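You operate a simulated robot arm through the tools that you are given. There is no shell and no other tool. Be economical: measure what you need, move in short steps, check, and stop when the job is done.

The job below is to be done with a simulated robot arm. You get a single attempt, and the scene is never put back.

Task
Put the small follower on the white top of trolley g away on the shelf under the draining rack. Fetch the pull handle and stand it on the right end of trolley a. Put the white can that says "C527" from the tray of the tool trolley on the white top of trolley c. Take the light blue ladle and put it on the front of the cloth box. Put the ribbed orange cup in the inside of the steel sink. Take the teal cup and leave it on the lower shelf of table t. The order is free. Set down upright: pull handle, white can, ribbed orange cup, teal cup.

Only the result counts: the job must be done as asked and must still hold three seconds after the hand-in. Knocking over, shifting, dropping, spilling or breaking anything else fails it. Flat cloth is picked up by pressing the open fingertips on it (5 to 10 N) and closing them slowly along it; thin cloth reads only 2 to 8 mm in the jaws.

Robot
A 5-joint arm with a three-finger gripper on a trunk, on a base that drives. Base frame: it is fixed to the floor where the robot stands at the start and does not move with it; the origin is under the middle of the robot, x ahead of it, y to its left, z up. Units: m, degrees, N and s.
With the tool pointing down near the work surface it reaches from about 0.18 to 0.62 m from the robot's upright axis, wherever it stands. Its first joint turns from -166.0 to 166.0 degrees. Places, roughly: front of the cloth box (30x16 cm) [-0.64, 7.74, 0.8]; inside of the steel sink [1.5, 6.8, 0.6]; light blue ladle (9x8x34 cm) [1.5, 4.2, 0.6]; lower shelf of table T [-4.7, 7.8, 0.2]; pull handle (8x23x52 cm) [0.3, 0.7, 0.7]; ribbed orange cup (6x6x7 cm) [1.6, 4.3, 0.5]; right end of trolley a [-3.5, 1.4, 0.6]; shelf under the draining rack [1.5, 7.4, 0.3]; small follower [0.5, 0, 0.5]; teal cup (6x6x7 cm) [-4.9, 7.7, 0.9]; white can [0.5, -1.5, 1]; white top of trolley C [-2.7, 0.9, 0.6]. The tool tilts only in the upright plane through the base axis and itself; it spins freely about its own axis. Payload 1.37 kg.
The tool frame sits at the grasp point between the pads (the TCP): z along the fingers, y along the line on which they close. The tips reach 0.016 m beyond it. The gripper opens to 0.101 m. The gripper's body begins 0.082 m behind the TCP.
Orientation is that of the tool frame in the base frame, as a unit quaternion [x, y, z, w]. With the fingers straight down and closing along the base's y, the tool's x points along the base's -x, its y along +y and its z along -z.

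Tools
- The arm moves only by the tool play_rows. Its argument "rows" is a list of rows, each a list of 6 numbers: the shift along the base's x, y, z in m, then the turn, a rotation vector about the base's x, y, z in degrees. In form: [[x, y, z, ax, ay, az], ...]. A call has 1 to 12 rows; each row shifts and turns the commanded pose from where the row before left it. "gripper" is the closure, from 0 (fully open) to 1 (shut), set as the call begins (left out, the last holds). Rows are played at 5 a second. More than 0.05 m and 8.6 degrees between two rows, or a gripper value outside its range, and nothing of the call is played. Where a pose cannot be reached the arm comes as near as it can. A force on the tool above 40 N (or 10 N above the force at the start of the call, whichever is more), or a blocked arm, ends the call early, and 0.2 s more pass. Each finger travels about 0.045 m/s and halts on what it meets, pressing with about 26 N; the grip force reading is that of the motor and also rises with nothing between the fingers. The clock runs only during rows and for 0.2 s after the last one: add rows that do not move to give the fingers time. It gives the time, the measured TCP pose, the force on the tool (base axes), the opening and the grip force at its end, in the units of the frame above (readings bear some noise), with the torque about the TCP (base axes, N m) and any sound that the robot's microphone picked up.
- Cameras (640 x 400 px; columns grow to the right, rows downward): "scene" is now at [0.0029, 0.1779, 1.3354]; the picture's right is [0.05, -1.00, 0.00], its down [-0.89, -0.04, -0.45] and it looks along [0.45, 0.02, -0.89] (base axes); focal length 248 px, centre (320, 200). "wrist" rides on the gripper at [0.072, 0.02, -0.104] in the tool frame; the picture's right is [-0.26, 0.96, 0.00], its down [-0.76, -0.21, -0.62] and it looks along [-0.60, -0.16, 0.78] (tool axes); focal length 265 px, centre (320, 200). There is no depth. A picture from a camera that has moved, and an enlarged one, comes with that camera's place and axes in the base frame and with its lens.
- capture(camera): a new picture of that camera. The clock stands still meanwhile.
- raise_lower(by): slides the trunk up (or, below 0, down) by that many m; the arm and the scene camera ride with it, the base frame stays. It gives what a move gives, with no picture.
- roll_base(legs): drives the robot by 1 to 6 legs, each [ahead, left, turn to the left] in m, m and degrees, along the robot's own axes; the way and the turn of a leg run together, so that a leg with both is an arc; at most 1.5 m and 180 degrees a leg. The arm and the cameras ride along, it lands a little off, and it stops where it bumps. It gives what a move gives.
- aim_head(pan, tilt): turns the head with the scene camera to pan (to the left, within 155 degrees either way) and tilt (down, from -29 to 69), counted from straight ahead of the robot. It gives what a move gives.
- close_up(camera, box): a new picture of the part [left, top, right, bottom] of that camera's present view, enlarged. The clock stands still meanwhile.
- finish_job(): hands the job in; it is judged then, once.

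Work in short steps. Places have to be worked out from the pictures, the camera data and where the tool is seen: move nearer, look again, correct. Check each grasp and each placing, and mend what went wrong. You have 186 turns and 164 pictures in all, those below and enlarged ones among them. Open the gripper and draw the arm clear of the work before you hand the job in, unless the task says otherwise.

The tools are called after ">>>" as name(argument=value, ...) on one line, values as JSON. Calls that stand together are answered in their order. play_rows: Moves the arm, as the interface text tells. Its arguments: {"type":"object","properties":{"rows":{"type":"array","items":{"type":"array","items":{"type":"number"}}},"gripper":{"type":"number"}},"required":["rows"]} The other tools are called the same way: raise_lower (by) slides the trunk up or down; roll_base (legs) drives the base; aim_head (pan, tilt) turns the head that bears the scene camera; capture (camera) takes a picture; close_up (camera, box) takes an enlarged picture of a part of a camera's view; finish_job () hands the job in.

At the start:

```text
time: 0.0
ee_pos: [0.3924, 0.1889, 0.8289]
tcp_rot: [0.001, 1.0, 0.0, 0.0]
contact_force: [0.3, 0.2, 0.1]
ft_torque: [0.03, -0.01, -0.04]
finger_gap: 0.1006
grip_force: 0.0
trunk travel left (down, up): [-0.3, 0.29]
robot x, y, heading: [0.0023, -0.0015, -0.0]
head pan, tilt: [2.6, 63.1]
```

scene: 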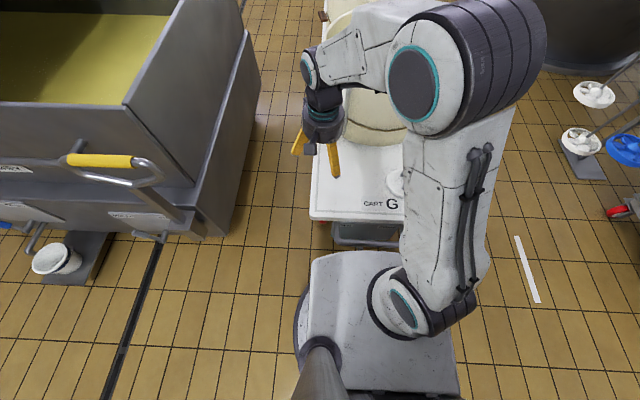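
wrist: 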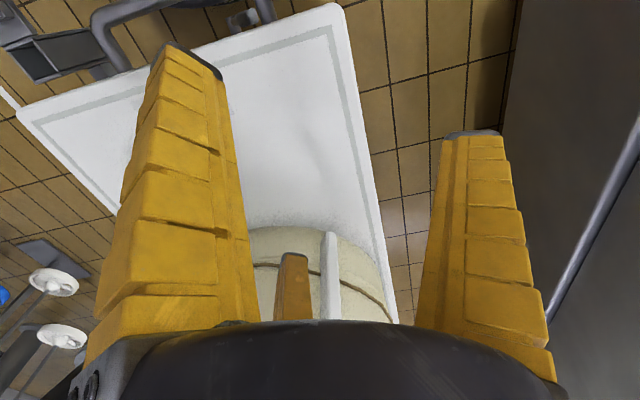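

The start picture shows trolley G ahead, with the vat and yellow pull handle on the left. I'll take a look around with the head first.

>>> aim_head(pan=-25, tilt=50)

>>> capture(camera="scene")

>>> aim_head(pan=60, tilt=35)

>>> capture(camera="scene")

>>> aim_head(pan=-80, tilt=25)

>>> capture(camera="scene")

>>> aim_head(pan=130, tilt=20)

>>> capture(camera="scene")

```text
time: 0.9
ee_pos: [0.3927, 0.1896, 0.8304]
tcp_rot: [0.0, 1.0, 0.0, 0.0]
contact_force: [-0.2, 0.3, -0.6]
ft_torque: [0.03, -0.01, 0.0]
finger_gap: 0.1005
grip_force: 0.0
trunk travel left (down, up): [-0.3, 0.29]
robot x, y, heading: [-0.0015, -0.0011, 0.1]
head pan, tilt: [-25.0, 50.0]
```

```text
161 pictures are left
camera scene: at [0.0098, 0.1425, 1.3514], right [-0.42, -0.91, 0.0], down [-0.69, 0.32, -0.64], along [0.58, -0.27, -0.77], focal length 248 px, centre (320, 200)
```

scene: 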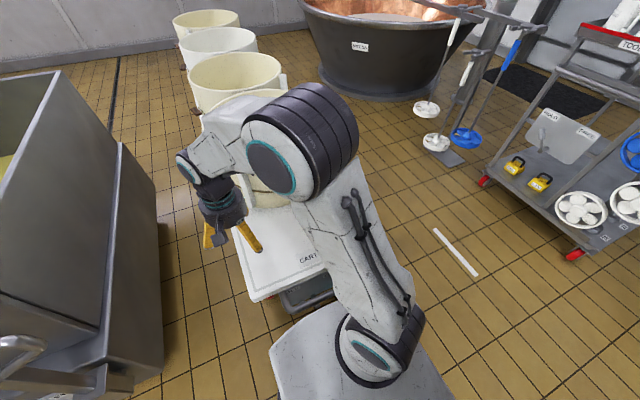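

```text
time: 2.5
ee_pos: [0.3924, 0.1886, 0.8296]
tcp_rot: [0.0, 1.0, 0.001, 0.0]
contact_force: [0.6, 0.6, 0.5]
ft_torque: [-0.01, 0.01, 0.01]
finger_gap: 0.1005
grip_force: 0.0
trunk travel left (down, up): [-0.3, 0.29]
robot x, y, heading: [-0.0012, -0.0021, -0.1]
head pan, tilt: [60.0, 35.0]
```

```text
160 pictures are left
camera scene: at [-0.0159, 0.2512, 1.3732], right [0.87, -0.5, 0.0], down [-0.29, -0.5, -0.82], along [0.41, 0.71, -0.57], focal length 248 px, centre (320, 200)
```

scene: 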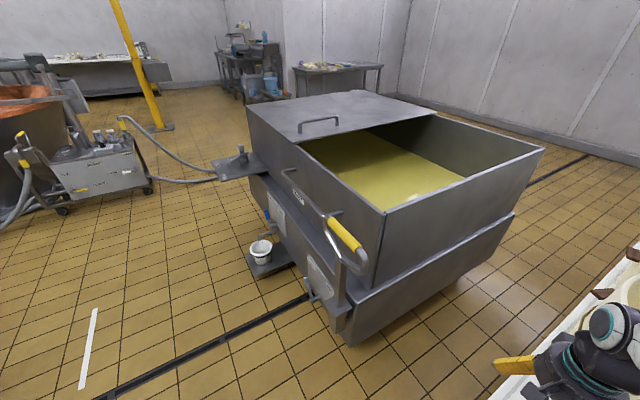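

```text
time: 4.7
ee_pos: [0.3917, 0.1893, 0.8295]
tcp_rot: [-0.001, 1.0, 0.0, 0.0]
contact_force: [-0.1, -0.2, -0.8]
ft_torque: [0.01, 0.01, -0.03]
finger_gap: 0.1003
grip_force: 0.1
trunk travel left (down, up): [-0.3, 0.29]
robot x, y, heading: [0.002, -0.0012, 0.1]
head pan, tilt: [-80.0, 25.0]
```

```text
159 pictures are left
camera scene: at [-0.044, 0.0843, 1.389], right [-0.98, -0.17, 0.0], down [-0.07, 0.42, -0.91], along [0.16, -0.89, -0.42], focal length 248 px, centre (320, 200)
```

scene: 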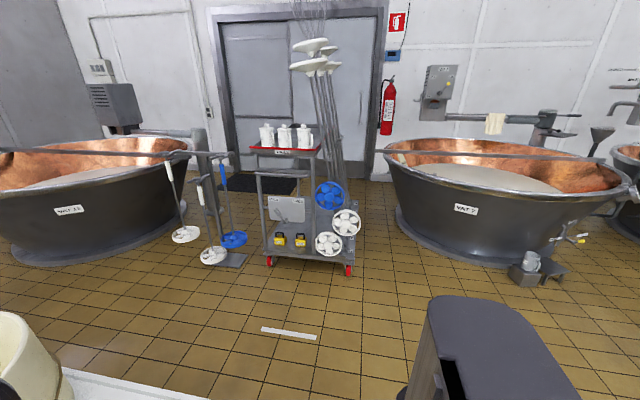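

```text
time: 7.8
ee_pos: [0.3925, 0.1894, 0.8298]
tcp_rot: [0.0, 1.0, 0.0, 0.0]
contact_force: [-1.6, 0.4, -0.4]
ft_torque: [0.01, 0.0, 0.0]
finger_gap: 0.1005
grip_force: 0.0
trunk travel left (down, up): [-0.3, 0.29]
robot x, y, heading: [0.0014, 0.0001, 0.2]
head pan, tilt: [130.0, 20.0]
```

```text
158 pictures are left
camera scene: at [-0.1199, 0.2463, 1.397], right [0.77, 0.64, 0.0], down [0.22, -0.26, -0.94], along [-0.6, 0.72, -0.34], focal length 248 px, centre (320, 200)
```

scene: 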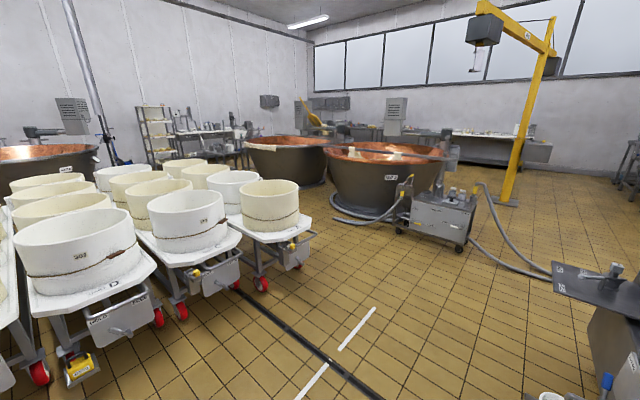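

The follower on trolley G is hidden by the arm, so I swing the tool to the right over free floor and look at the trolley and handle.

>>> play_rows(rows=[[-0.02, -0.045, 0.01, 0, 0, 0], [-0.02, -0.045, 0.01, 0, 0, 0], [-0.02, -0.045, 0.01, 0, 0, 0], [-0.01, -0.045, 0, 0, 0, 0], [0, -0.045, 0, 0, 0, 0], [0, -0.045, 0, 0, 0, 0], [0, -0.045, 0, 0, 0, 0], [-0.01, -0.045, 0, 0, 0, 0], [-0.01, -0.045, 0, 0, 0, 0], [-0.02, -0.045, 0, 0, 0, 0], [-0.03, -0.03, 0, 0, 0, 0], [0, 0, 0, 0, 0, 0]])

>>> aim_head(pan=0, tilt=50)

>>> capture(camera="scene")

>>> aim_head(pan=55, tilt=50)

>>> close_up(camera="scene", box=[200, 50, 520, 250])

```text
refused: row 1 steps farther than a row can; nothing moved
```

```text
time: 9.9
ee_pos: [0.3904, 0.1889, 0.8301]
tcp_rot: [0.0, 1.0, 0.0, 0.0]
contact_force: [0.4, 0.0, -0.2]
ft_torque: [0.01, -0.01, 0.02]
finger_gap: 0.1006
grip_force: 0.0
trunk travel left (down, up): [-0.3, 0.29]
robot x, y, heading: [-0.0008, -0.0011, -0.1]
head pan, tilt: [0.0, 50.0]
```

```text
157 pictures are left
camera scene: at [0.017, 0.175, 1.3515], right [0.0, -1.0, 0.0], down [-0.77, 0.0, -0.64], along [0.64, 0.0, -0.77], focal length 248 px, centre (320, 200)
```

scene: 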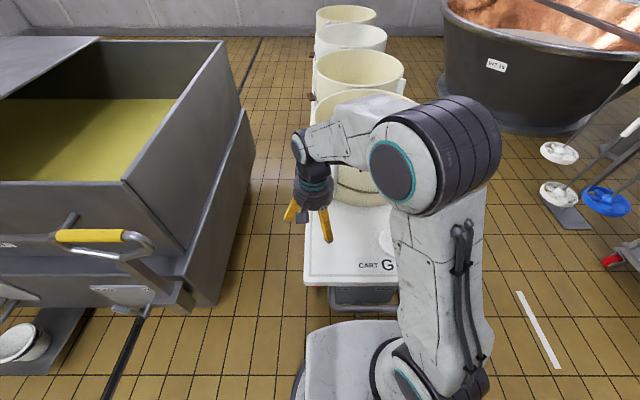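

```text
time: 11.1
ee_pos: [0.3921, 0.189, 0.8303]
tcp_rot: [0.0, 1.0, -0.001, 0.0]
contact_force: [-0.5, 0.4, 0.1]
ft_torque: [-0.02, -0.01, 0.02]
finger_gap: 0.1005
grip_force: 0.1
trunk travel left (down, up): [-0.3, 0.29]
robot x, y, heading: [0.0014, -0.0007, -0.1]
head pan, tilt: [55.0, 50.0]
```

```text
2.00 times, centred on (360, 150) of scene
camera zoom: at [-0.0158, 0.238, 1.3515], right [0.82, -0.57, 0.0], down [-0.44, -0.63, -0.64], along [0.37, 0.53, -0.77], focal length 496 px, centre (240, 300)
```

zoom: 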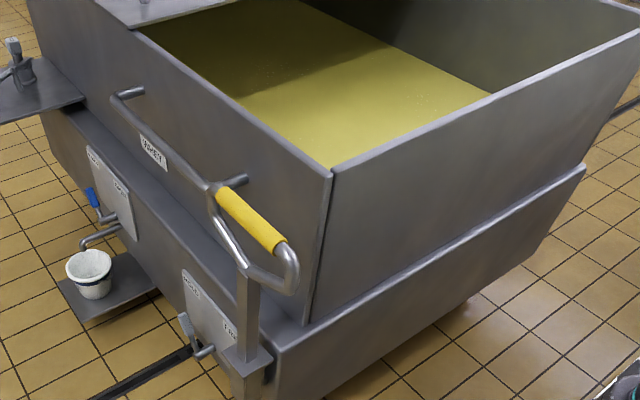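

The pull handle stands in a bracket on the vat: a hoop with a yellow grip and a square stem. I resend the swing to the right with legal step sizes.

>>> play_rows(rows=[[-0.02, -0.043, 0.01, 0, 0, 0], [-0.02, -0.043, 0.01, 0, 0, 0], [-0.02, -0.043, 0.01, 0, 0, 0], [-0.01, -0.045, 0, 0, 0, 0], [0, -0.045, 0, 0, 0, 0], [0, -0.045, 0, 0, 0, 0], [0, -0.045, 0, 0, 0, 0], [-0.01, -0.045, 0, 0, 0, 0], [-0.01, -0.045, 0, 0, 0, 0], [-0.02, -0.045, 0, 0, 0, 0], [-0.03, -0.03, 0, 0, 0, 0], [0, 0, 0, 0, 0, 0]])

>>> aim_head(pan=0, tilt=58)

>>> capture(camera="scene")

```text
time: 13.7
ee_pos: [0.2512, -0.2858, 0.857]
tcp_rot: [0.0, 1.0, 0.0, 0.0]
contact_force: [-0.5, 0.0, -0.7]
ft_torque: [0.02, 0.01, 0.03]
finger_gap: 0.1004
grip_force: 0.0
trunk travel left (down, up): [-0.3, 0.29]
robot x, y, heading: [-0.0017, 0.0027, -0.1]
head pan, tilt: [55.0, 50.0]
```

```text
time: 15.0
ee_pos: [0.251, -0.2858, 0.8572]
tcp_rot: [0.0, 1.0, 0.0, 0.0]
contact_force: [-0.9, -0.6, 0.4]
ft_torque: [0.02, -0.04, 0.03]
finger_gap: 0.1004
grip_force: 0.1
trunk travel left (down, up): [-0.3, 0.29]
robot x, y, heading: [0.001, 0.001, 0.2]
head pan, tilt: [0.0, 58.0]
```

```text
155 pictures are left
camera scene: at [0.0088, 0.1749, 1.3413], right [0.0, -1.0, 0.0], down [-0.85, 0.0, -0.53], along [0.53, 0.0, -0.85], focal length 248 px, centre (320, 200)
```

scene: 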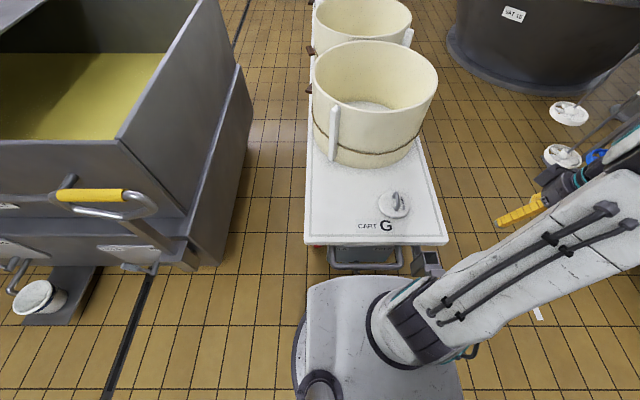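

The small follower is the disc with a little loop handle at about (0.50, -0.11). I take a close-up to see its handle.

>>> close_up(camera="scene", box=[344, 170, 444, 232])

>>> close_up(camera="scene", box=[0, 160, 240, 310])

```text
6.40 times, centred on (394, 201) of scene
camera zoom: at [0.0088, 0.1749, 1.3413], right [0.0, -1.0, 0.0], down [-0.85, 0.0, -0.53], along [0.53, 0.0, -0.85], focal length 1588 px, centre (-154, 194)
```

zoom: 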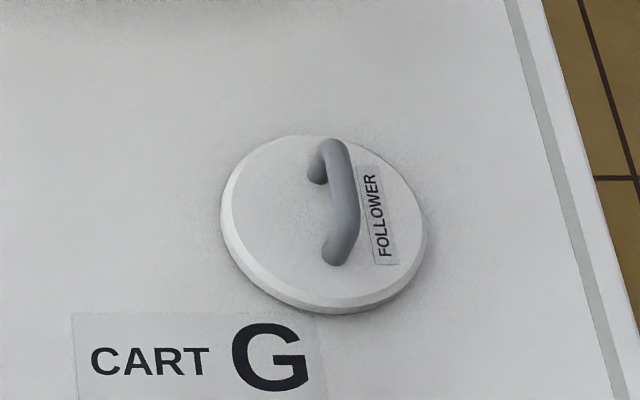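

```text
2.67 times, centred on (120, 235) of scene
camera zoom: at [0.0088, 0.1749, 1.3413], right [0.0, -1.0, 0.0], down [-0.85, 0.0, -0.53], along [0.53, 0.0, -0.85], focal length 662 px, centre (853, 107)
```

zoom: 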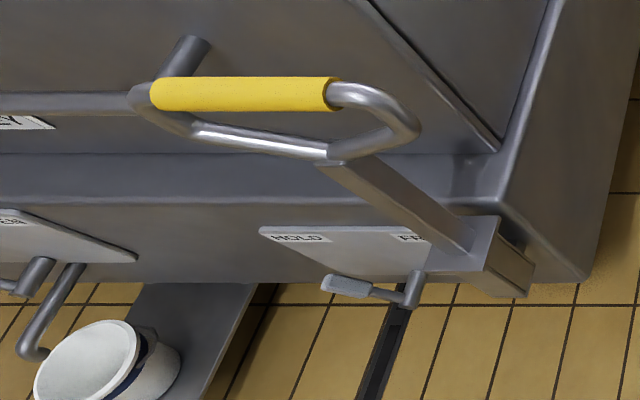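

The plate beside the handle's bracket reads HOLD / FREE with a small lever, so a latch must be turned first. The yellow grip triangulates to about (0.29, 0.655, 0.907). I drive back and left to face it and look.

>>> roll_base(legs=[[-0.2, 0, 0], [0, 0.42, 0]])

>>> aim_head(pan=8, tilt=55)

>>> capture(camera="scene")

>>> capture(camera="wrist")

```text
time: 18.8
ee_pos: [0.0532, 0.1386, 0.8571]
tcp_rot: [0.001, 1.0, 0.0, 0.0]
contact_force: [-0.6, 0.2, 0.1]
ft_torque: [0.03, -0.03, 0.01]
finger_gap: 0.1006
grip_force: 0.1
trunk travel left (down, up): [-0.3, 0.29]
robot x, y, heading: [-0.196, 0.4231, -0.2]
head pan, tilt: [0.0, 58.0]
```

```text
time: 19.4
ee_pos: [0.0551, 0.1382, 0.8566]
tcp_rot: [0.001, 1.0, 0.0, 0.0]
contact_force: [0.2, 0.6, 0.1]
ft_torque: [0.0, -0.02, 0.0]
finger_gap: 0.1004
grip_force: 0.0
trunk travel left (down, up): [-0.3, 0.29]
robot x, y, heading: [-0.198, 0.4256, -0.3]
head pan, tilt: [8.0, 55.0]
```

```text
152 pictures are left
camera scene: at [-0.1851, 0.6098, 1.345], right [0.14, -0.99, 0.0], down [-0.81, -0.11, -0.57], along [0.57, 0.08, -0.82], focal length 248 px, centre (320, 200)
```

scene: 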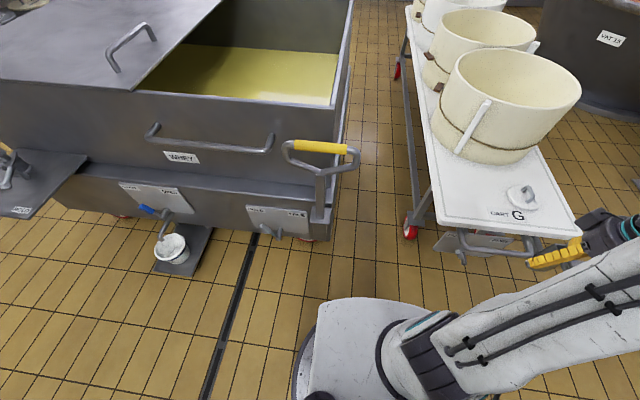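

```text
151 pictures are left
camera wrist: at [-0.0175, 0.1587, 0.9611], right [0.27, 0.96, 0.0], down [0.76, -0.21, 0.62], along [0.6, -0.17, -0.78], focal length 265 px, centre (320, 200)
```

wrist: 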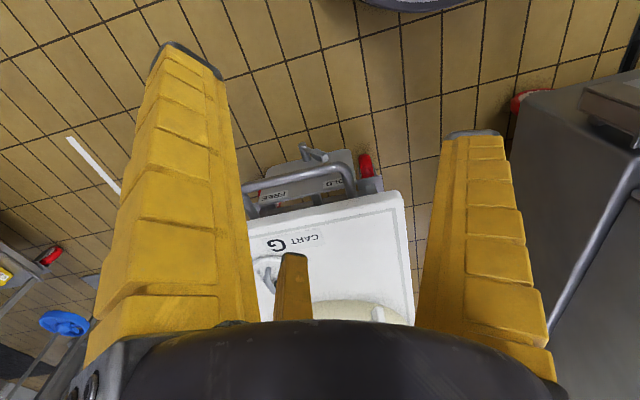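

>>> close_up(camera="scene", box=[230, 120, 390, 260])

>>> close_up(camera="scene", box=[410, 190, 570, 290])

```text
2.86 times, centred on (310, 190) of scene
camera zoom: at [-0.1851, 0.6098, 1.345], right [0.14, -0.99, 0.0], down [-0.81, -0.11, -0.57], along [0.57, 0.08, -0.82], focal length 709 px, centre (349, 229)
```

zoom: 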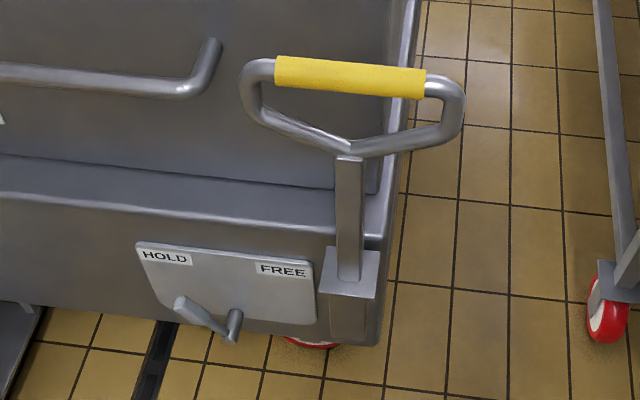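

```text
4.00 times, centred on (490, 240) of scene
camera zoom: at [-0.1851, 0.6098, 1.345], right [0.14, -0.99, 0.0], down [-0.81, -0.11, -0.57], along [0.57, 0.08, -0.82], focal length 992 px, centre (-360, 40)
```

zoom: 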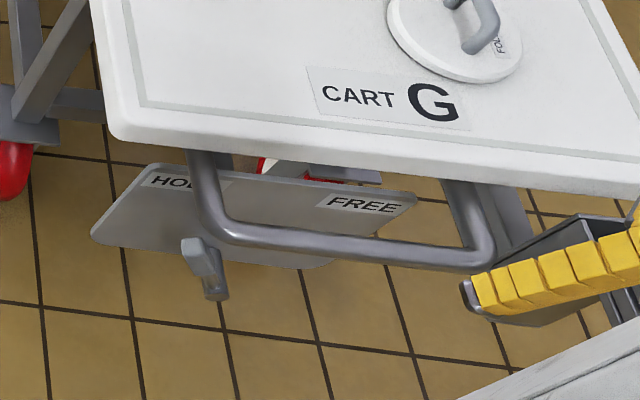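

The HOLD/FREE levers are brakes (trolleys have them too) so I leave them alone; the trolley has a socket box at its right end for this handle. Yellow grip is at about (0.281, 0.673, 0.907), along y. I swing the arm up and around, spinning 90°.

>>> play_rows(rows=[[0.02, 0.01, 0.04, 0, 0, 8.5], [0.02, 0.02, 0.04, 0, 0, 8.5], [0.02, 0.02, 0.04, 0, 0, 8.5], [0.03, 0.035, 0.01, 0, 0, 8.5], [0.025, 0.04, 0.01, 0, 0, 8.5], [0.025, 0.04, 0, 0, 0, 8.5], [0.02, 0.045, 0, 0, 0, 8.5], [0.01, 0.045, 0, 0, 0, 8.5], [0.01, 0.045, 0, 0, 0, 8.5], [0, 0.045, 0, 0, 0, 8.5], [0, 0.045, 0, 0, 0, 5], [0, 0, 0, 0, 0, 0]], gripper=0.3)

>>> capture(camera="wrist")

>>> capture(camera="scene")

```text
time: 22.1
ee_pos: [0.2336, 0.5282, 0.9985]
tcp_rot: [-0.707, 0.707, 0.0, 0.0]
contact_force: [0.7, 0.2, -0.6]
ft_torque: [-0.03, -0.01, -0.01]
finger_gap: 0.0733
grip_force: 2.1
trunk travel left (down, up): [-0.3, 0.29]
robot x, y, heading: [-0.1977, 0.4248, -0.0]
head pan, tilt: [8.0, 55.0]
```

```text
148 pictures are left
camera wrist: at [0.2148, 0.4573, 1.1018], right [-0.96, 0.26, 0.0], down [0.21, 0.76, 0.62], along [0.16, 0.6, -0.78], focal length 265 px, centre (320, 200)
```

wrist: 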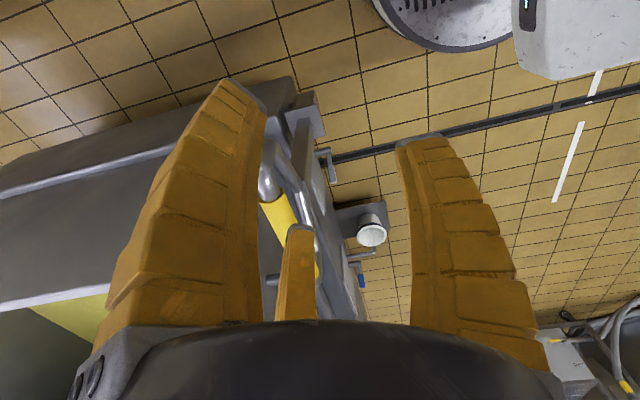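

```text
147 pictures are left
camera scene: at [-0.185, 0.6102, 1.3449], right [0.14, -0.99, 0.0], down [-0.81, -0.11, -0.57], along [0.57, 0.08, -0.82], focal length 248 px, centre (320, 200)
```

scene: 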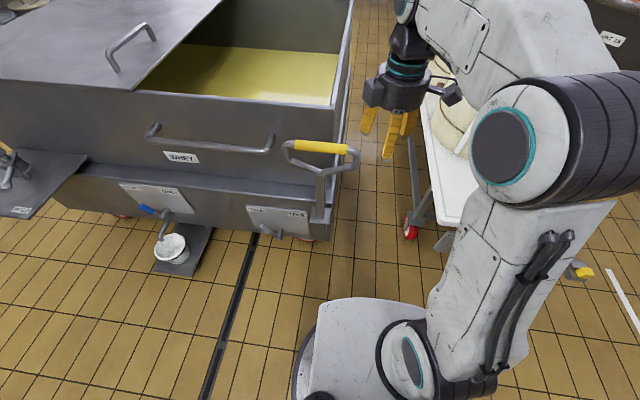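

Fingers agree with the calculation. I move above the grip and check with both cameras.

>>> play_rows(rows=[[0.016, 0.045, 0, 0, 0, 0], [0.016, 0.045, 0, 0, 0, 0], [0.015, 0.045, 0, 0, 0, 0], [0, 0.01, -0.02, 0, 0, 0], [0, 0, 0, 0, 0, 0]])

>>> close_up(camera="scene", box=[220, 60, 460, 260])

>>> capture(camera="wrist")

```text
time: 23.2
ee_pos: [0.2818, 0.6733, 0.9786]
tcp_rot: [-0.707, 0.708, 0.0, 0.001]
contact_force: [0.3, -0.8, -0.8]
ft_torque: [-0.03, 0.01, -0.01]
finger_gap: 0.0739
grip_force: 2.0
trunk travel left (down, up): [-0.3, 0.29]
robot x, y, heading: [-0.1969, 0.4245, -0.1]
head pan, tilt: [8.0, 55.0]
```

```text
2.00 times, centred on (340, 160) of scene
camera zoom: at [-0.1852, 0.6099, 1.345], right [0.14, -0.99, 0.0], down [-0.81, -0.11, -0.57], along [0.57, 0.08, -0.82], focal length 496 px, centre (280, 280)
```

zoom: 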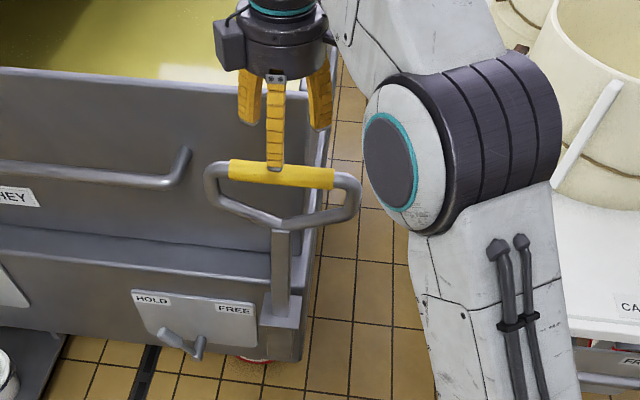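

```text
145 pictures are left
camera wrist: at [0.2626, 0.601, 1.0814], right [-0.96, 0.27, 0.0], down [0.21, 0.76, 0.62], along [0.17, 0.6, -0.78], focal length 265 px, centre (320, 200)
```

wrist: 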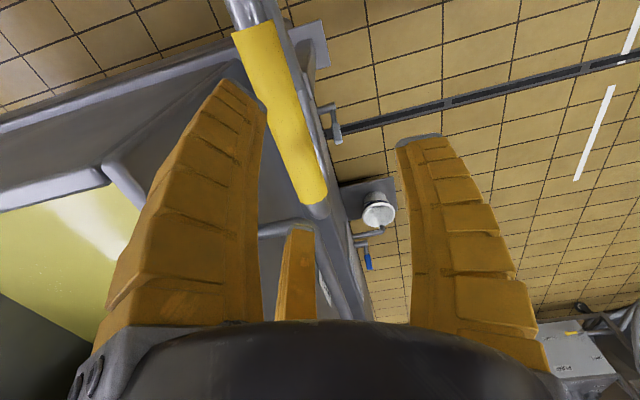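

Recomputed from both cameras the bar sits at about (0.307, 0.678, 0.884), some 2.5 cm further in x. The vat rim (x≈0.44) leaves room. I correct, descend and close.

>>> play_rows(rows=[[0.025, 0.005, 0, 0, 0, 0], [0, 0, -0.03, 0, 0, 0], [0, 0, -0.03, 0, 0, 0], [0, 0, -0.02, 0, 0, 0], [0, 0, -0.014, 0, 0, 0], [0, 0, 0, 0, 0, 0]])

>>> close_up(camera="scene", box=[220, 60, 460, 260])

>>> capture(camera="wrist")

```text
time: 24.6
ee_pos: [0.3061, 0.6797, 0.8828]
tcp_rot: [-0.707, 0.707, -0.001, 0.0]
contact_force: [-0.3, -1.1, 0.4]
ft_torque: [-0.01, -0.05, -0.01]
finger_gap: 0.0737
grip_force: 2.3
trunk travel left (down, up): [-0.3, 0.29]
robot x, y, heading: [-0.1973, 0.4264, -0.1]
head pan, tilt: [8.0, 55.0]
```

```text
2.00 times, centred on (340, 160) of scene
camera zoom: at [-0.185, 0.61, 1.345], right [0.14, -0.99, 0.0], down [-0.81, -0.11, -0.57], along [0.57, 0.08, -0.82], focal length 496 px, centre (280, 280)
```

zoom: 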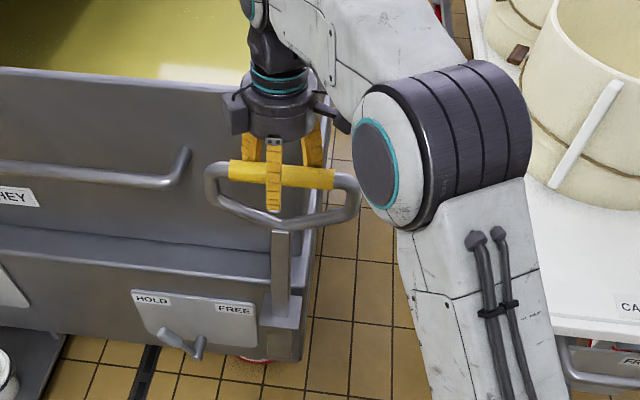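

```text
143 pictures are left
camera wrist: at [0.2867, 0.6073, 0.9867], right [-0.96, 0.27, 0.0], down [0.21, 0.76, 0.62], along [0.17, 0.6, -0.78], focal length 265 px, centre (320, 200)
```

wrist: 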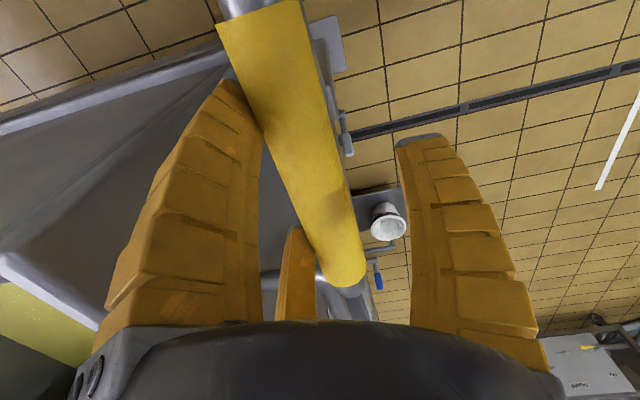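

The bar is between the fingers; I nudge x by +0.008 to centre and close.

>>> play_rows(rows=[[0.008, 0, 0, 0, 0, 0], [0, 0, 0, 0, 0, 0]])

>>> play_rows(rows=[[0, 0, 0, 0, 0, 0], [0, 0, 0, 0, 0, 0], [0, 0, 0, 0, 0, 0], [0, 0, 0, 0, 0, 0], [0, 0, 0, 0, 0, 0], [0, 0, 0, 0, 0, 0]], gripper=1)

```text
time: 25.2
ee_pos: [0.315, 0.6796, 0.8833]
tcp_rot: [-0.707, 0.708, 0.0, 0.0]
contact_force: [-0.2, 0.0, 0.4]
ft_torque: [0.02, 0.05, 0.0]
finger_gap: 0.0733
grip_force: 1.9
trunk travel left (down, up): [-0.3, 0.29]
robot x, y, heading: [-0.1959, 0.423, -0.0]
head pan, tilt: [8.0, 55.0]
```

```text
time: 26.6
ee_pos: [0.3134, 0.6777, 0.8823]
tcp_rot: [-0.706, 0.708, 0.0, 0.0]
contact_force: [-0.2, 0.1, 0.9]
ft_torque: [0.0, 0.09, 0.0]
finger_gap: 0.0354
grip_force: 26.0
trunk travel left (down, up): [-0.3, 0.29]
robot x, y, heading: [-0.1954, 0.4246, -0.1]
head pan, tilt: [8.0, 55.0]
```

Gripped at 35 mm. Lifting straight up by the trunk.

>>> raise_lower(by=0.05)

>>> raise_lower(by=0.22)

>>> capture(camera="scene")

```text
time: 27.6
ee_pos: [0.3154, 0.6786, 0.9327]
tcp_rot: [-0.706, 0.708, -0.001, -0.001]
contact_force: [0.5, -0.5, -11.1]
ft_torque: [0.0, 0.05, 0.01]
finger_gap: 0.034
grip_force: 26.0
trunk travel left (down, up): [-0.35, 0.24]
robot x, y, heading: [-0.1979, 0.4243, 0.1]
head pan, tilt: [8.0, 55.0]
```

```text
time: 29.9
ee_pos: [0.3156, 0.6792, 1.1512]
tcp_rot: [-0.706, 0.708, 0.0, -0.001]
contact_force: [-0.6, 0.2, -11.7]
ft_torque: [0.04, -0.02, 0.0]
finger_gap: 0.0333
grip_force: 26.1
trunk travel left (down, up): [-0.57, 0.02]
robot x, y, heading: [-0.1961, 0.4248, -0.3]
head pan, tilt: [8.0, 55.0]
```

```text
142 pictures are left
camera scene: at [-0.1839, 0.6106, 1.6148], right [0.14, -0.99, 0.0], down [-0.81, -0.11, -0.57], along [0.57, 0.08, -0.82], focal length 248 px, centre (320, 200)
```

scene: 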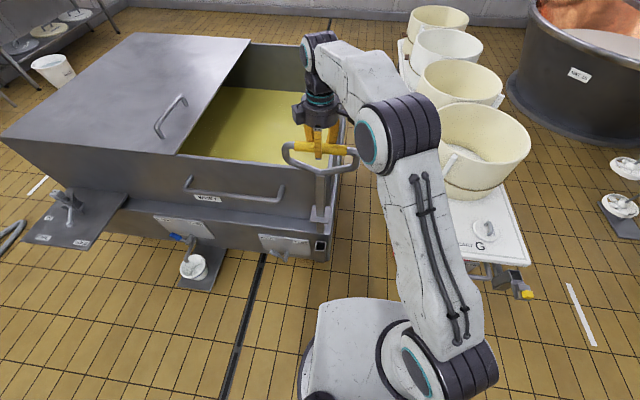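

>>> close_up(camera="scene", box=[240, 110, 400, 270])

>>> aim_head(pan=150, tilt=25)

>>> capture(camera="scene")

```text
2.50 times, centred on (320, 190) of scene
camera zoom: at [-0.1839, 0.6106, 1.6148], right [0.14, -0.99, 0.0], down [-0.81, -0.11, -0.57], along [0.57, 0.08, -0.82], focal length 620 px, centre (320, 225)
```

zoom: 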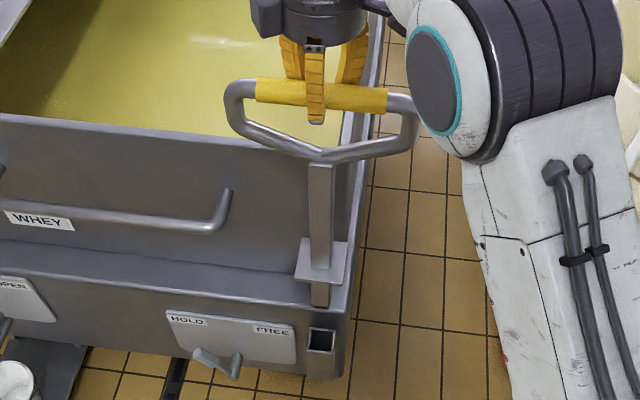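

```text
time: 32.1
ee_pos: [0.3156, 0.6795, 1.1522]
tcp_rot: [-0.706, 0.708, 0.001, -0.001]
contact_force: [-0.3, 0.3, -11.0]
ft_torque: [0.04, -0.04, -0.01]
finger_gap: 0.0333
grip_force: 26.3
trunk travel left (down, up): [-0.57, 0.02]
robot x, y, heading: [-0.2011, 0.4242, 0.0]
head pan, tilt: [150.0, 25.0]
```

```text
140 pictures are left
camera scene: at [-0.335, 0.6469, 1.6589], right [0.5, 0.86, 0.0], down [0.36, -0.21, -0.91], along [-0.78, 0.45, -0.42], focal length 248 px, centre (320, 200)
```

scene: 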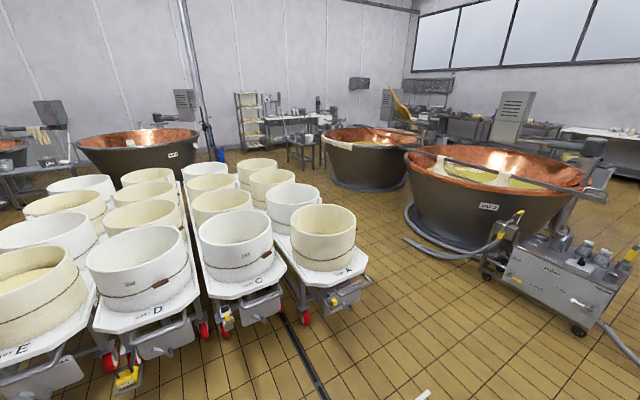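

The handle (1.2 kg, flange plus short square stub) is out of its socket. I retract the arm in front of the robot, back off, and turn to face -x.

>>> play_rows(rows=[[-0.045, -0.01, 0, 0, 0, 0], [-0.02, -0.04, 0, 0, 0, 0], [0, -0.045, 0, 0, 0, 0], [0, -0.045, 0, 0, 0, 0], [-0.01, -0.045, 0, 0, 0, 0], [-0.02, -0.045, 0, 0, 0, 0], [0, 0, 0, 0, 0, 0]])

>>> roll_base(legs=[[-0.4, 0, 0], [0, 0, 180], [0, 0, 0]])

>>> aim_head(pan=10, tilt=25)

>>> capture(camera="scene")

```text
time: 33.8
ee_pos: [0.2194, 0.4536, 1.1519]
tcp_rot: [-0.707, 0.707, 0.001, -0.001]
contact_force: [-1.0, -0.2, -10.9]
ft_torque: [0.04, -0.08, -0.04]
finger_gap: 0.0291
grip_force: 25.9
trunk travel left (down, up): [-0.57, 0.02]
robot x, y, heading: [-0.1964, 0.423, -0.0]
head pan, tilt: [150.0, 25.0]
```

```text
time: 43.8
ee_pos: [-1.0145, 0.418, 1.1523]
tcp_rot: [0.724, 0.69, 0.0, 0.0]
contact_force: [0.8, 0.6, -0.2]
ft_torque: [-0.02, 0.0, 0.02]
finger_gap: 0.0
grip_force: 26.1
trunk travel left (down, up): [-0.57, 0.02]
robot x, y, heading: [-0.6009, 0.4293, 177.3]
head pan, tilt: [150.0, 25.0]
```

```text
time: 46.0
ee_pos: [-1.015, 0.4176, 1.1527]
tcp_rot: [0.724, 0.689, 0.0, 0.0]
contact_force: [-0.1, -0.7, 0.4]
ft_torque: [0.0, -0.01, 0.02]
finger_gap: 0.0
grip_force: 25.8
trunk travel left (down, up): [-0.57, 0.02]
robot x, y, heading: [-0.5973, 0.427, 177.2]
head pan, tilt: [10.0, 25.0]
```

```text
139 pictures are left
camera scene: at [-0.6393, 0.2366, 1.659], right [-0.13, 0.99, 0.0], down [0.42, 0.05, -0.91], along [-0.9, -0.11, -0.42], focal length 248 px, centre (320, 200)
```

scene: 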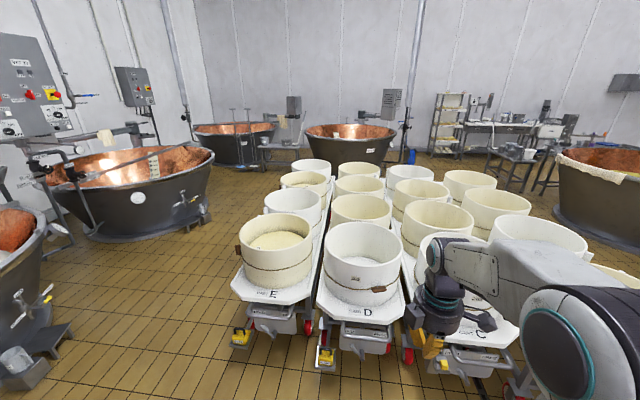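

The handle slipped out during the drive (the gap had been shrinking, meaning I'd gripped it too low on the pads). I look for where it lies.

>>> aim_head(pan=0, tilt=65)

>>> capture(camera="scene")

>>> aim_head(pan=-80, tilt=50)

>>> capture(camera="scene")

>>> aim_head(pan=-150, tilt=50)

>>> capture(camera="scene")

```text
time: 47.1
ee_pos: [-1.0153, 0.4186, 1.1523]
tcp_rot: [0.724, 0.69, 0.0, 0.0]
contact_force: [-0.5, 1.6, 0.0]
ft_torque: [0.0, -0.01, 0.01]
finger_gap: 0.0001
grip_force: 25.7
trunk travel left (down, up): [-0.57, 0.02]
robot x, y, heading: [-0.6011, 0.4245, 177.2]
head pan, tilt: [0.0, 65.0]
```

```text
138 pictures are left
camera scene: at [-0.6086, 0.2511, 1.6034], right [0.05, 1.0, 0.0], down [0.9, -0.04, -0.42], along [-0.42, 0.02, -0.91], focal length 248 px, centre (320, 200)
```

scene: 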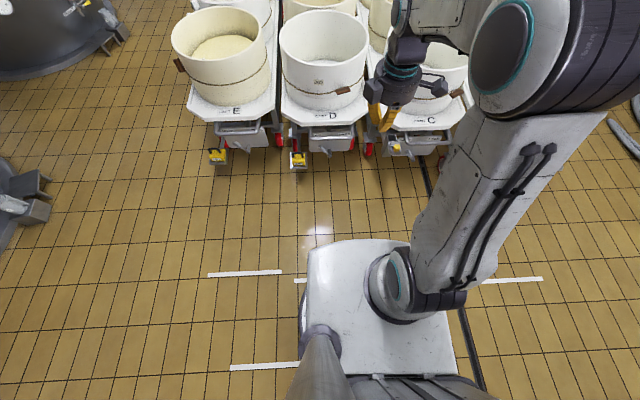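

```text
time: 48.6
ee_pos: [-1.0147, 0.419, 1.1531]
tcp_rot: [0.724, 0.69, 0.0, 0.0]
contact_force: [0.3, 0.6, 0.1]
ft_torque: [-0.02, -0.01, -0.02]
finger_gap: 0.0
grip_force: 25.9
trunk travel left (down, up): [-0.57, 0.02]
robot x, y, heading: [-0.5974, 0.4265, 177.1]
head pan, tilt: [-80.0, 50.0]
```

```text
137 pictures are left
camera scene: at [-0.5576, 0.3245, 1.6215], right [0.99, 0.13, 0.0], down [0.1, -0.76, -0.64], along [-0.08, 0.64, -0.77], focal length 248 px, centre (320, 200)
```

scene: 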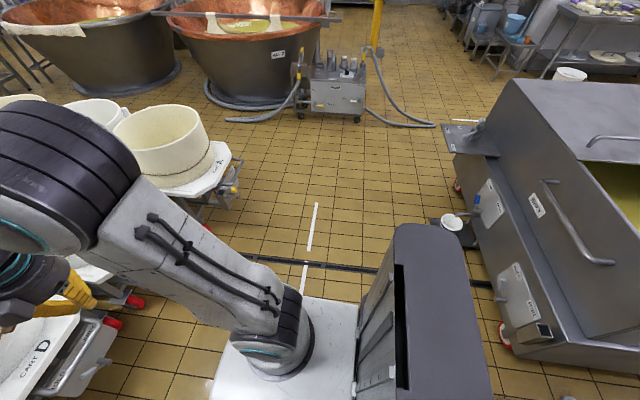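

```text
time: 50.0
ee_pos: [-1.0145, 0.418, 1.1515]
tcp_rot: [0.724, 0.689, -0.001, 0.0]
contact_force: [-0.8, -0.3, 0.7]
ft_torque: [0.02, 0.01, 0.0]
finger_gap: 0.0
grip_force: 26.2
trunk travel left (down, up): [-0.57, 0.02]
robot x, y, heading: [-0.6012, 0.4231, 177.4]
head pan, tilt: [-150.0, 50.0]
```

```text
136 pictures are left
camera scene: at [-0.4794, 0.2834, 1.6215], right [0.46, -0.89, 0.0], down [-0.68, -0.35, -0.64], along [0.57, 0.29, -0.77], focal length 248 px, centre (320, 200)
```

scene: 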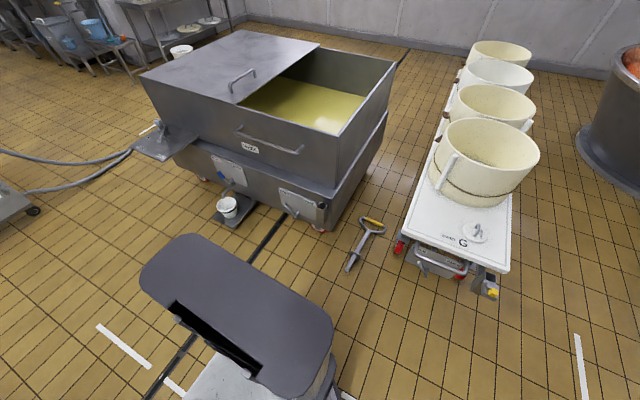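

The handle lies flat on the floor between the vat and trolley G, hoop away from me, stem along x at y≈0.43. I turn back, open the gripper and drive nearer to look at it.

>>> roll_base(legs=[[0, 0, -177.3], [0.35, 0, 0]])

>>> play_rows(rows=[[0, -0.045, 0, 0, 0, 8.5], [0, -0.045, 0, 0, 0, 8.5], [0, -0.045, 0, 0, 0, 8.5], [-0.01, -0.045, 0, 0, 0, 8.5], [-0.02, -0.045, 0, 0, 0, 8.5], [-0.02, -0.04, 0, 0, 0, 8.5], [0, 0, 0, 0, 0, 0], [0, 0, 0, 0, 0, 0]], gripper=0)

>>> aim_head(pan=0, tilt=55)

>>> capture(camera="scene")

```text
time: 59.6
ee_pos: [0.1751, 0.4391, 1.1516]
tcp_rot: [-0.7, 0.715, 0.001, 0.001]
contact_force: [1.2, 0.1, 0.0]
ft_torque: [-0.02, 0.06, 0.0]
finger_gap: 0.0
grip_force: 25.8
trunk travel left (down, up): [-0.57, 0.02]
robot x, y, heading: [-0.244, 0.4176, -1.5]
head pan, tilt: [-150.0, 50.0]
```

```text
time: 61.4
ee_pos: [0.1448, 0.2033, 1.1505]
tcp_rot: [0.937, -0.349, 0.0, 0.0]
contact_force: [1.4, 0.2, -0.7]
ft_torque: [-0.01, 0.02, -0.01]
finger_gap: 0.1005
grip_force: 0.1
out of reach, approached as far as the arm can: row 6
trunk travel left (down, up): [-0.57, 0.02]
robot x, y, heading: [-0.241, 0.4193, -1.2]
head pan, tilt: [-150.0, 50.0]
```

```text
time: 63.8
ee_pos: [0.1438, 0.2041, 1.1517]
tcp_rot: [0.937, -0.349, 0.0, 0.0]
contact_force: [0.8, -0.1, -0.8]
ft_torque: [-0.01, -0.01, -0.03]
finger_gap: 0.1006
grip_force: 0.1
trunk travel left (down, up): [-0.57, 0.02]
robot x, y, heading: [-0.2427, 0.4162, -1.0]
head pan, tilt: [0.0, 55.0]
```

```text
135 pictures are left
camera scene: at [-0.2256, 0.5939, 1.615], right [-0.02, -1.0, 0.0], down [-0.82, 0.02, -0.57], along [0.57, -0.01, -0.82], focal length 248 px, centre (320, 200)
```

scene: 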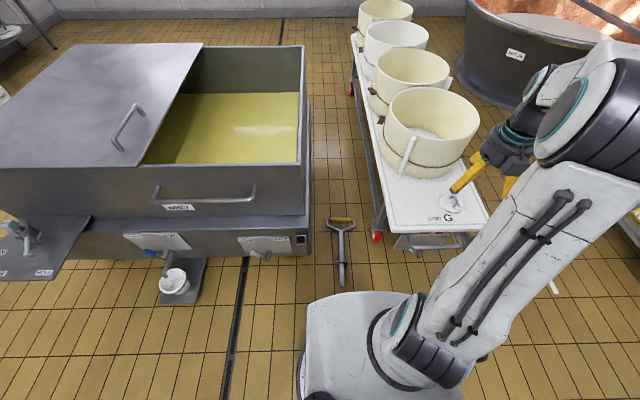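

>>> close_up(camera="scene", box=[300, 205, 390, 295])

```text
4.44 times, centred on (345, 250) of scene
camera zoom: at [-0.2256, 0.5939, 1.615], right [-0.02, -1.0, 0.0], down [-0.82, 0.02, -0.57], along [0.57, -0.01, -0.82], focal length 1103 px, centre (209, -22)
```

zoom: 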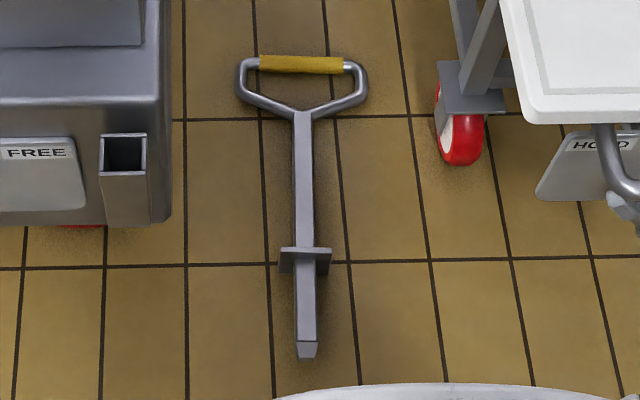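

The handle's stub end points at me; bar at (0.70, 0.43), flange at x=0.36, end at 0.224. My base would hit it before I reach the bar, so I'll grip the stub, drag it back into the open, then pick it by the bar. First restore the tool spin and bring it ahead.

>>> play_rows(rows=[[0.0, 0.045, 0, 0, 0, -8.5], [0.0, 0.045, 0, 0, 0, -8.5], [0.0, 0.045, 0, 0, 0, -8.5], [0, 0.045, 0, 0, 0, -8.5], [0, 0.04, 0, 0, 0, -8.5], [0.03, 0.02, 0, 0, 0, -8.5], [0.03, 0, 0, 0, 0, -8.5], [0.03, 0, 0, 0, 0, -8.5], [0.03, 0, 0, 0, 0, -8.5], [0.025, 0, 0, 0, 0, -8.5], [0, 0, 0, 0, 0, -8.5], [0, 0, 0, 0, 0, -8.5]], gripper=0)

>>> play_rows(rows=[[0.0, 0, 0, 0, 0, -8.5], [0.0, 0, 0, 0, 0, -8.5], [0.0, 0, 0, 0, 0, -8.5], [0, 0, 0, 0, 0, -8.5], [0, 0, 0, 0, 0, -5], [0, 0, 0, 0, 0, 0]])

>>> raise_lower(by=-0.4)

```text
time: 66.4
ee_pos: [0.2894, 0.4435, 1.1519]
tcp_rot: [-0.322, 0.947, -0.001, 0.0]
contact_force: [-0.4, 0.3, 0.3]
ft_torque: [-0.03, 0.01, 0.01]
finger_gap: 0.1008
grip_force: 0.1
trunk travel left (down, up): [-0.57, 0.02]
robot x, y, heading: [-0.2386, 0.4195, -1.0]
head pan, tilt: [0.0, 55.0]
```

```text
time: 67.8
ee_pos: [0.2903, 0.4439, 1.1525]
tcp_rot: [0.011, 1.0, 0.0, 0.0]
contact_force: [-1.0, -0.1, 0.7]
ft_torque: [-0.02, 0.0, -0.03]
finger_gap: 0.1004
grip_force: 0.2
trunk travel left (down, up): [-0.57, 0.02]
robot x, y, heading: [-0.2423, 0.4192, -1.2]
head pan, tilt: [0.0, 55.0]
```

```text
time: 71.6
ee_pos: [0.2891, 0.4441, 0.7513]
tcp_rot: [0.01, 1.0, 0.001, 0.0]
contact_force: [-0.2, -0.5, 0.2]
ft_torque: [0.0, 0.01, 0.01]
finger_gap: 0.1006
grip_force: 0.0
trunk travel left (down, up): [-0.17, 0.42]
robot x, y, heading: [-0.243, 0.4218, -1.2]
head pan, tilt: [0.0, 55.0]
```

>>> play_rows(rows=[[0, 0, -0.05, 0, 0, 0], [0, 0, -0.05, 0, 0, 0], [0, 0, -0.05, 0, 0, 0], [0, 0, -0.05, 0, 0, 0], [0, 0, -0.05, 0, 0, 0], [0, 0, -0.05, 0, 0, 0], [0, 0, -0.05, 0, 0, 0], [0, 0, -0.05, 0, 0, 0], [0, 0, 0, 0, 0, 0]])

>>> capture(camera="wrist")

>>> capture(camera="scene")

```text
time: 73.6
ee_pos: [0.2908, 0.4457, 0.351]
tcp_rot: [0.01, 1.0, 0.0, 0.0]
contact_force: [0.5, 0.0, 0.9]
ft_torque: [0.0, 0.02, -0.04]
finger_gap: 0.1009
grip_force: 0.2
trunk travel left (down, up): [-0.17, 0.42]
robot x, y, heading: [-0.2407, 0.4174, -1.1]
head pan, tilt: [0.0, 55.0]
```

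```text
133 pictures are left
camera wrist: at [0.2195, 0.4662, 0.4561], right [0.28, 0.96, 0.0], down [0.75, -0.22, 0.62], along [0.6, -0.18, -0.78], focal length 265 px, centre (320, 200)
```

wrist: 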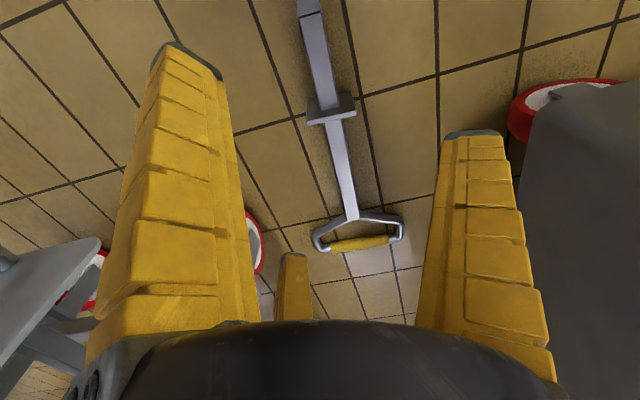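

```text
132 pictures are left
camera scene: at [-0.2255, 0.594, 1.215], right [-0.02, -1.0, 0.0], down [-0.82, 0.02, -0.57], along [0.57, -0.01, -0.82], focal length 248 px, centre (320, 200)
```

scene: 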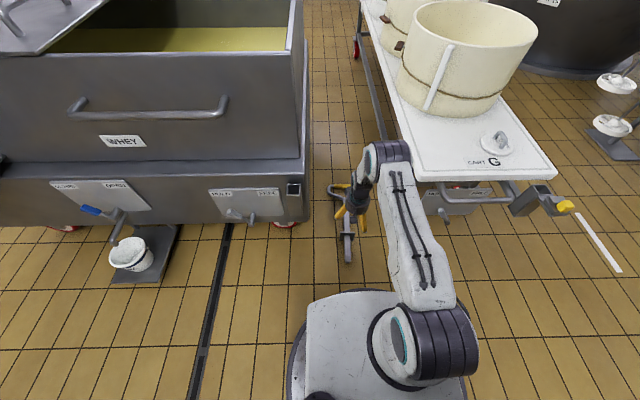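

Stub runs x 0.235–0.36 at y≈0.445, directly below the tool. I lower onto it.

>>> raise_lower(by=-0.16)

>>> play_rows(rows=[[0.005, 0, -0.04, 0, 0, 0], [0, 0, -0.04, 0, 0, 0], [0, 0, -0.03, 0, 0, 0], [0, 0, -0.02, 0, 0, 0], [0, 0, -0.015, 0, 0, 0], [0, 0, 0, 0, 0, 0]])

>>> capture(camera="wrist")

```text
time: 75.5
ee_pos: [0.2906, 0.445, 0.1928]
tcp_rot: [0.01, 1.0, 0.0, 0.0]
contact_force: [-1.3, -0.3, -0.1]
ft_torque: [0.01, -0.03, 0.01]
finger_gap: 0.1005
grip_force: 0.1
trunk travel left (down, up): [-0.01, 0.58]
robot x, y, heading: [-0.2407, 0.4171, -1.5]
head pan, tilt: [0.0, 55.0]
```

```text
time: 76.5
ee_pos: [0.2963, 0.4462, 0.0644]
tcp_rot: [0.011, 1.0, 0.0, 0.003]
contact_force: [-17.7, 0.8, 30.1]
ft_torque: [-1.05, -2.27, -0.51]
finger_gap: 0.1011
grip_force: 0.1
trunk travel left (down, up): [-0.01, 0.58]
robot x, y, heading: [-0.2442, 0.4237, -1.5]
head pan, tilt: [0.0, 55.0]
stopped in row 5: the force on the tool passed its limit at 49 N (the readings are from after the stop); the commanded pose is now the measured one
```

```text
131 pictures are left
camera wrist: at [0.2251, 0.4677, 0.1678], right [0.29, 0.96, 0.0], down [0.75, -0.23, 0.62], along [0.6, -0.18, -0.78], focal length 265 px, centre (320, 200)
```

wrist: 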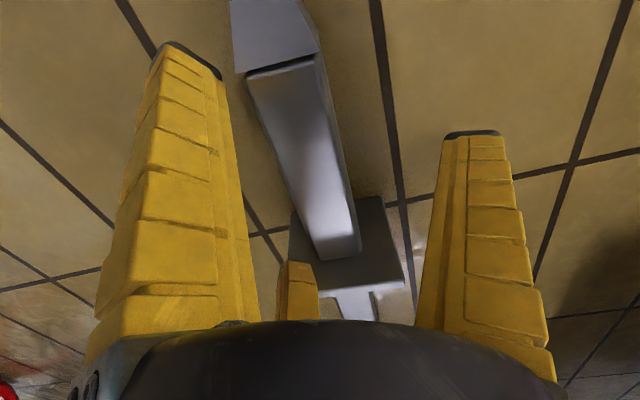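

The stop came from a third yellow finger touching the flange — the gripper's fingers spread out when fully open. I lift, pre-close to about 5 cm, and look before lowering again.

>>> play_rows(rows=[[0, 0, 0.04, 0, 0, 0], [-0.005, 0, 0.02, 0, 0, 0], [0, 0, 0, 0, 0, 0], [0, 0, 0, 0, 0, 0]], gripper=0.45)

>>> capture(camera="wrist")

```text
time: 77.5
ee_pos: [0.2915, 0.4456, 0.1212]
tcp_rot: [0.011, 1.0, -0.001, 0.002]
contact_force: [-0.2, 0.6, -0.3]
ft_torque: [0.01, -0.02, -0.02]
finger_gap: 0.059
grip_force: 2.7
trunk travel left (down, up): [-0.01, 0.58]
robot x, y, heading: [-0.2422, 0.4186, -1.0]
head pan, tilt: [0.0, 55.0]
```

```text
130 pictures are left
camera wrist: at [0.2189, 0.4673, 0.226], right [0.29, 0.96, 0.0], down [0.75, -0.22, 0.62], along [0.6, -0.18, -0.78], focal length 265 px, centre (320, 200)
```

wrist: 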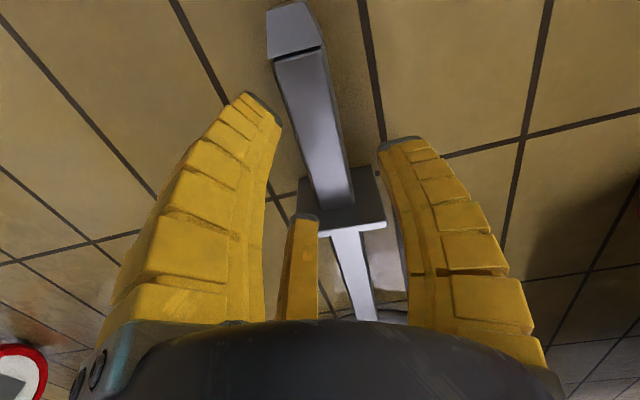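

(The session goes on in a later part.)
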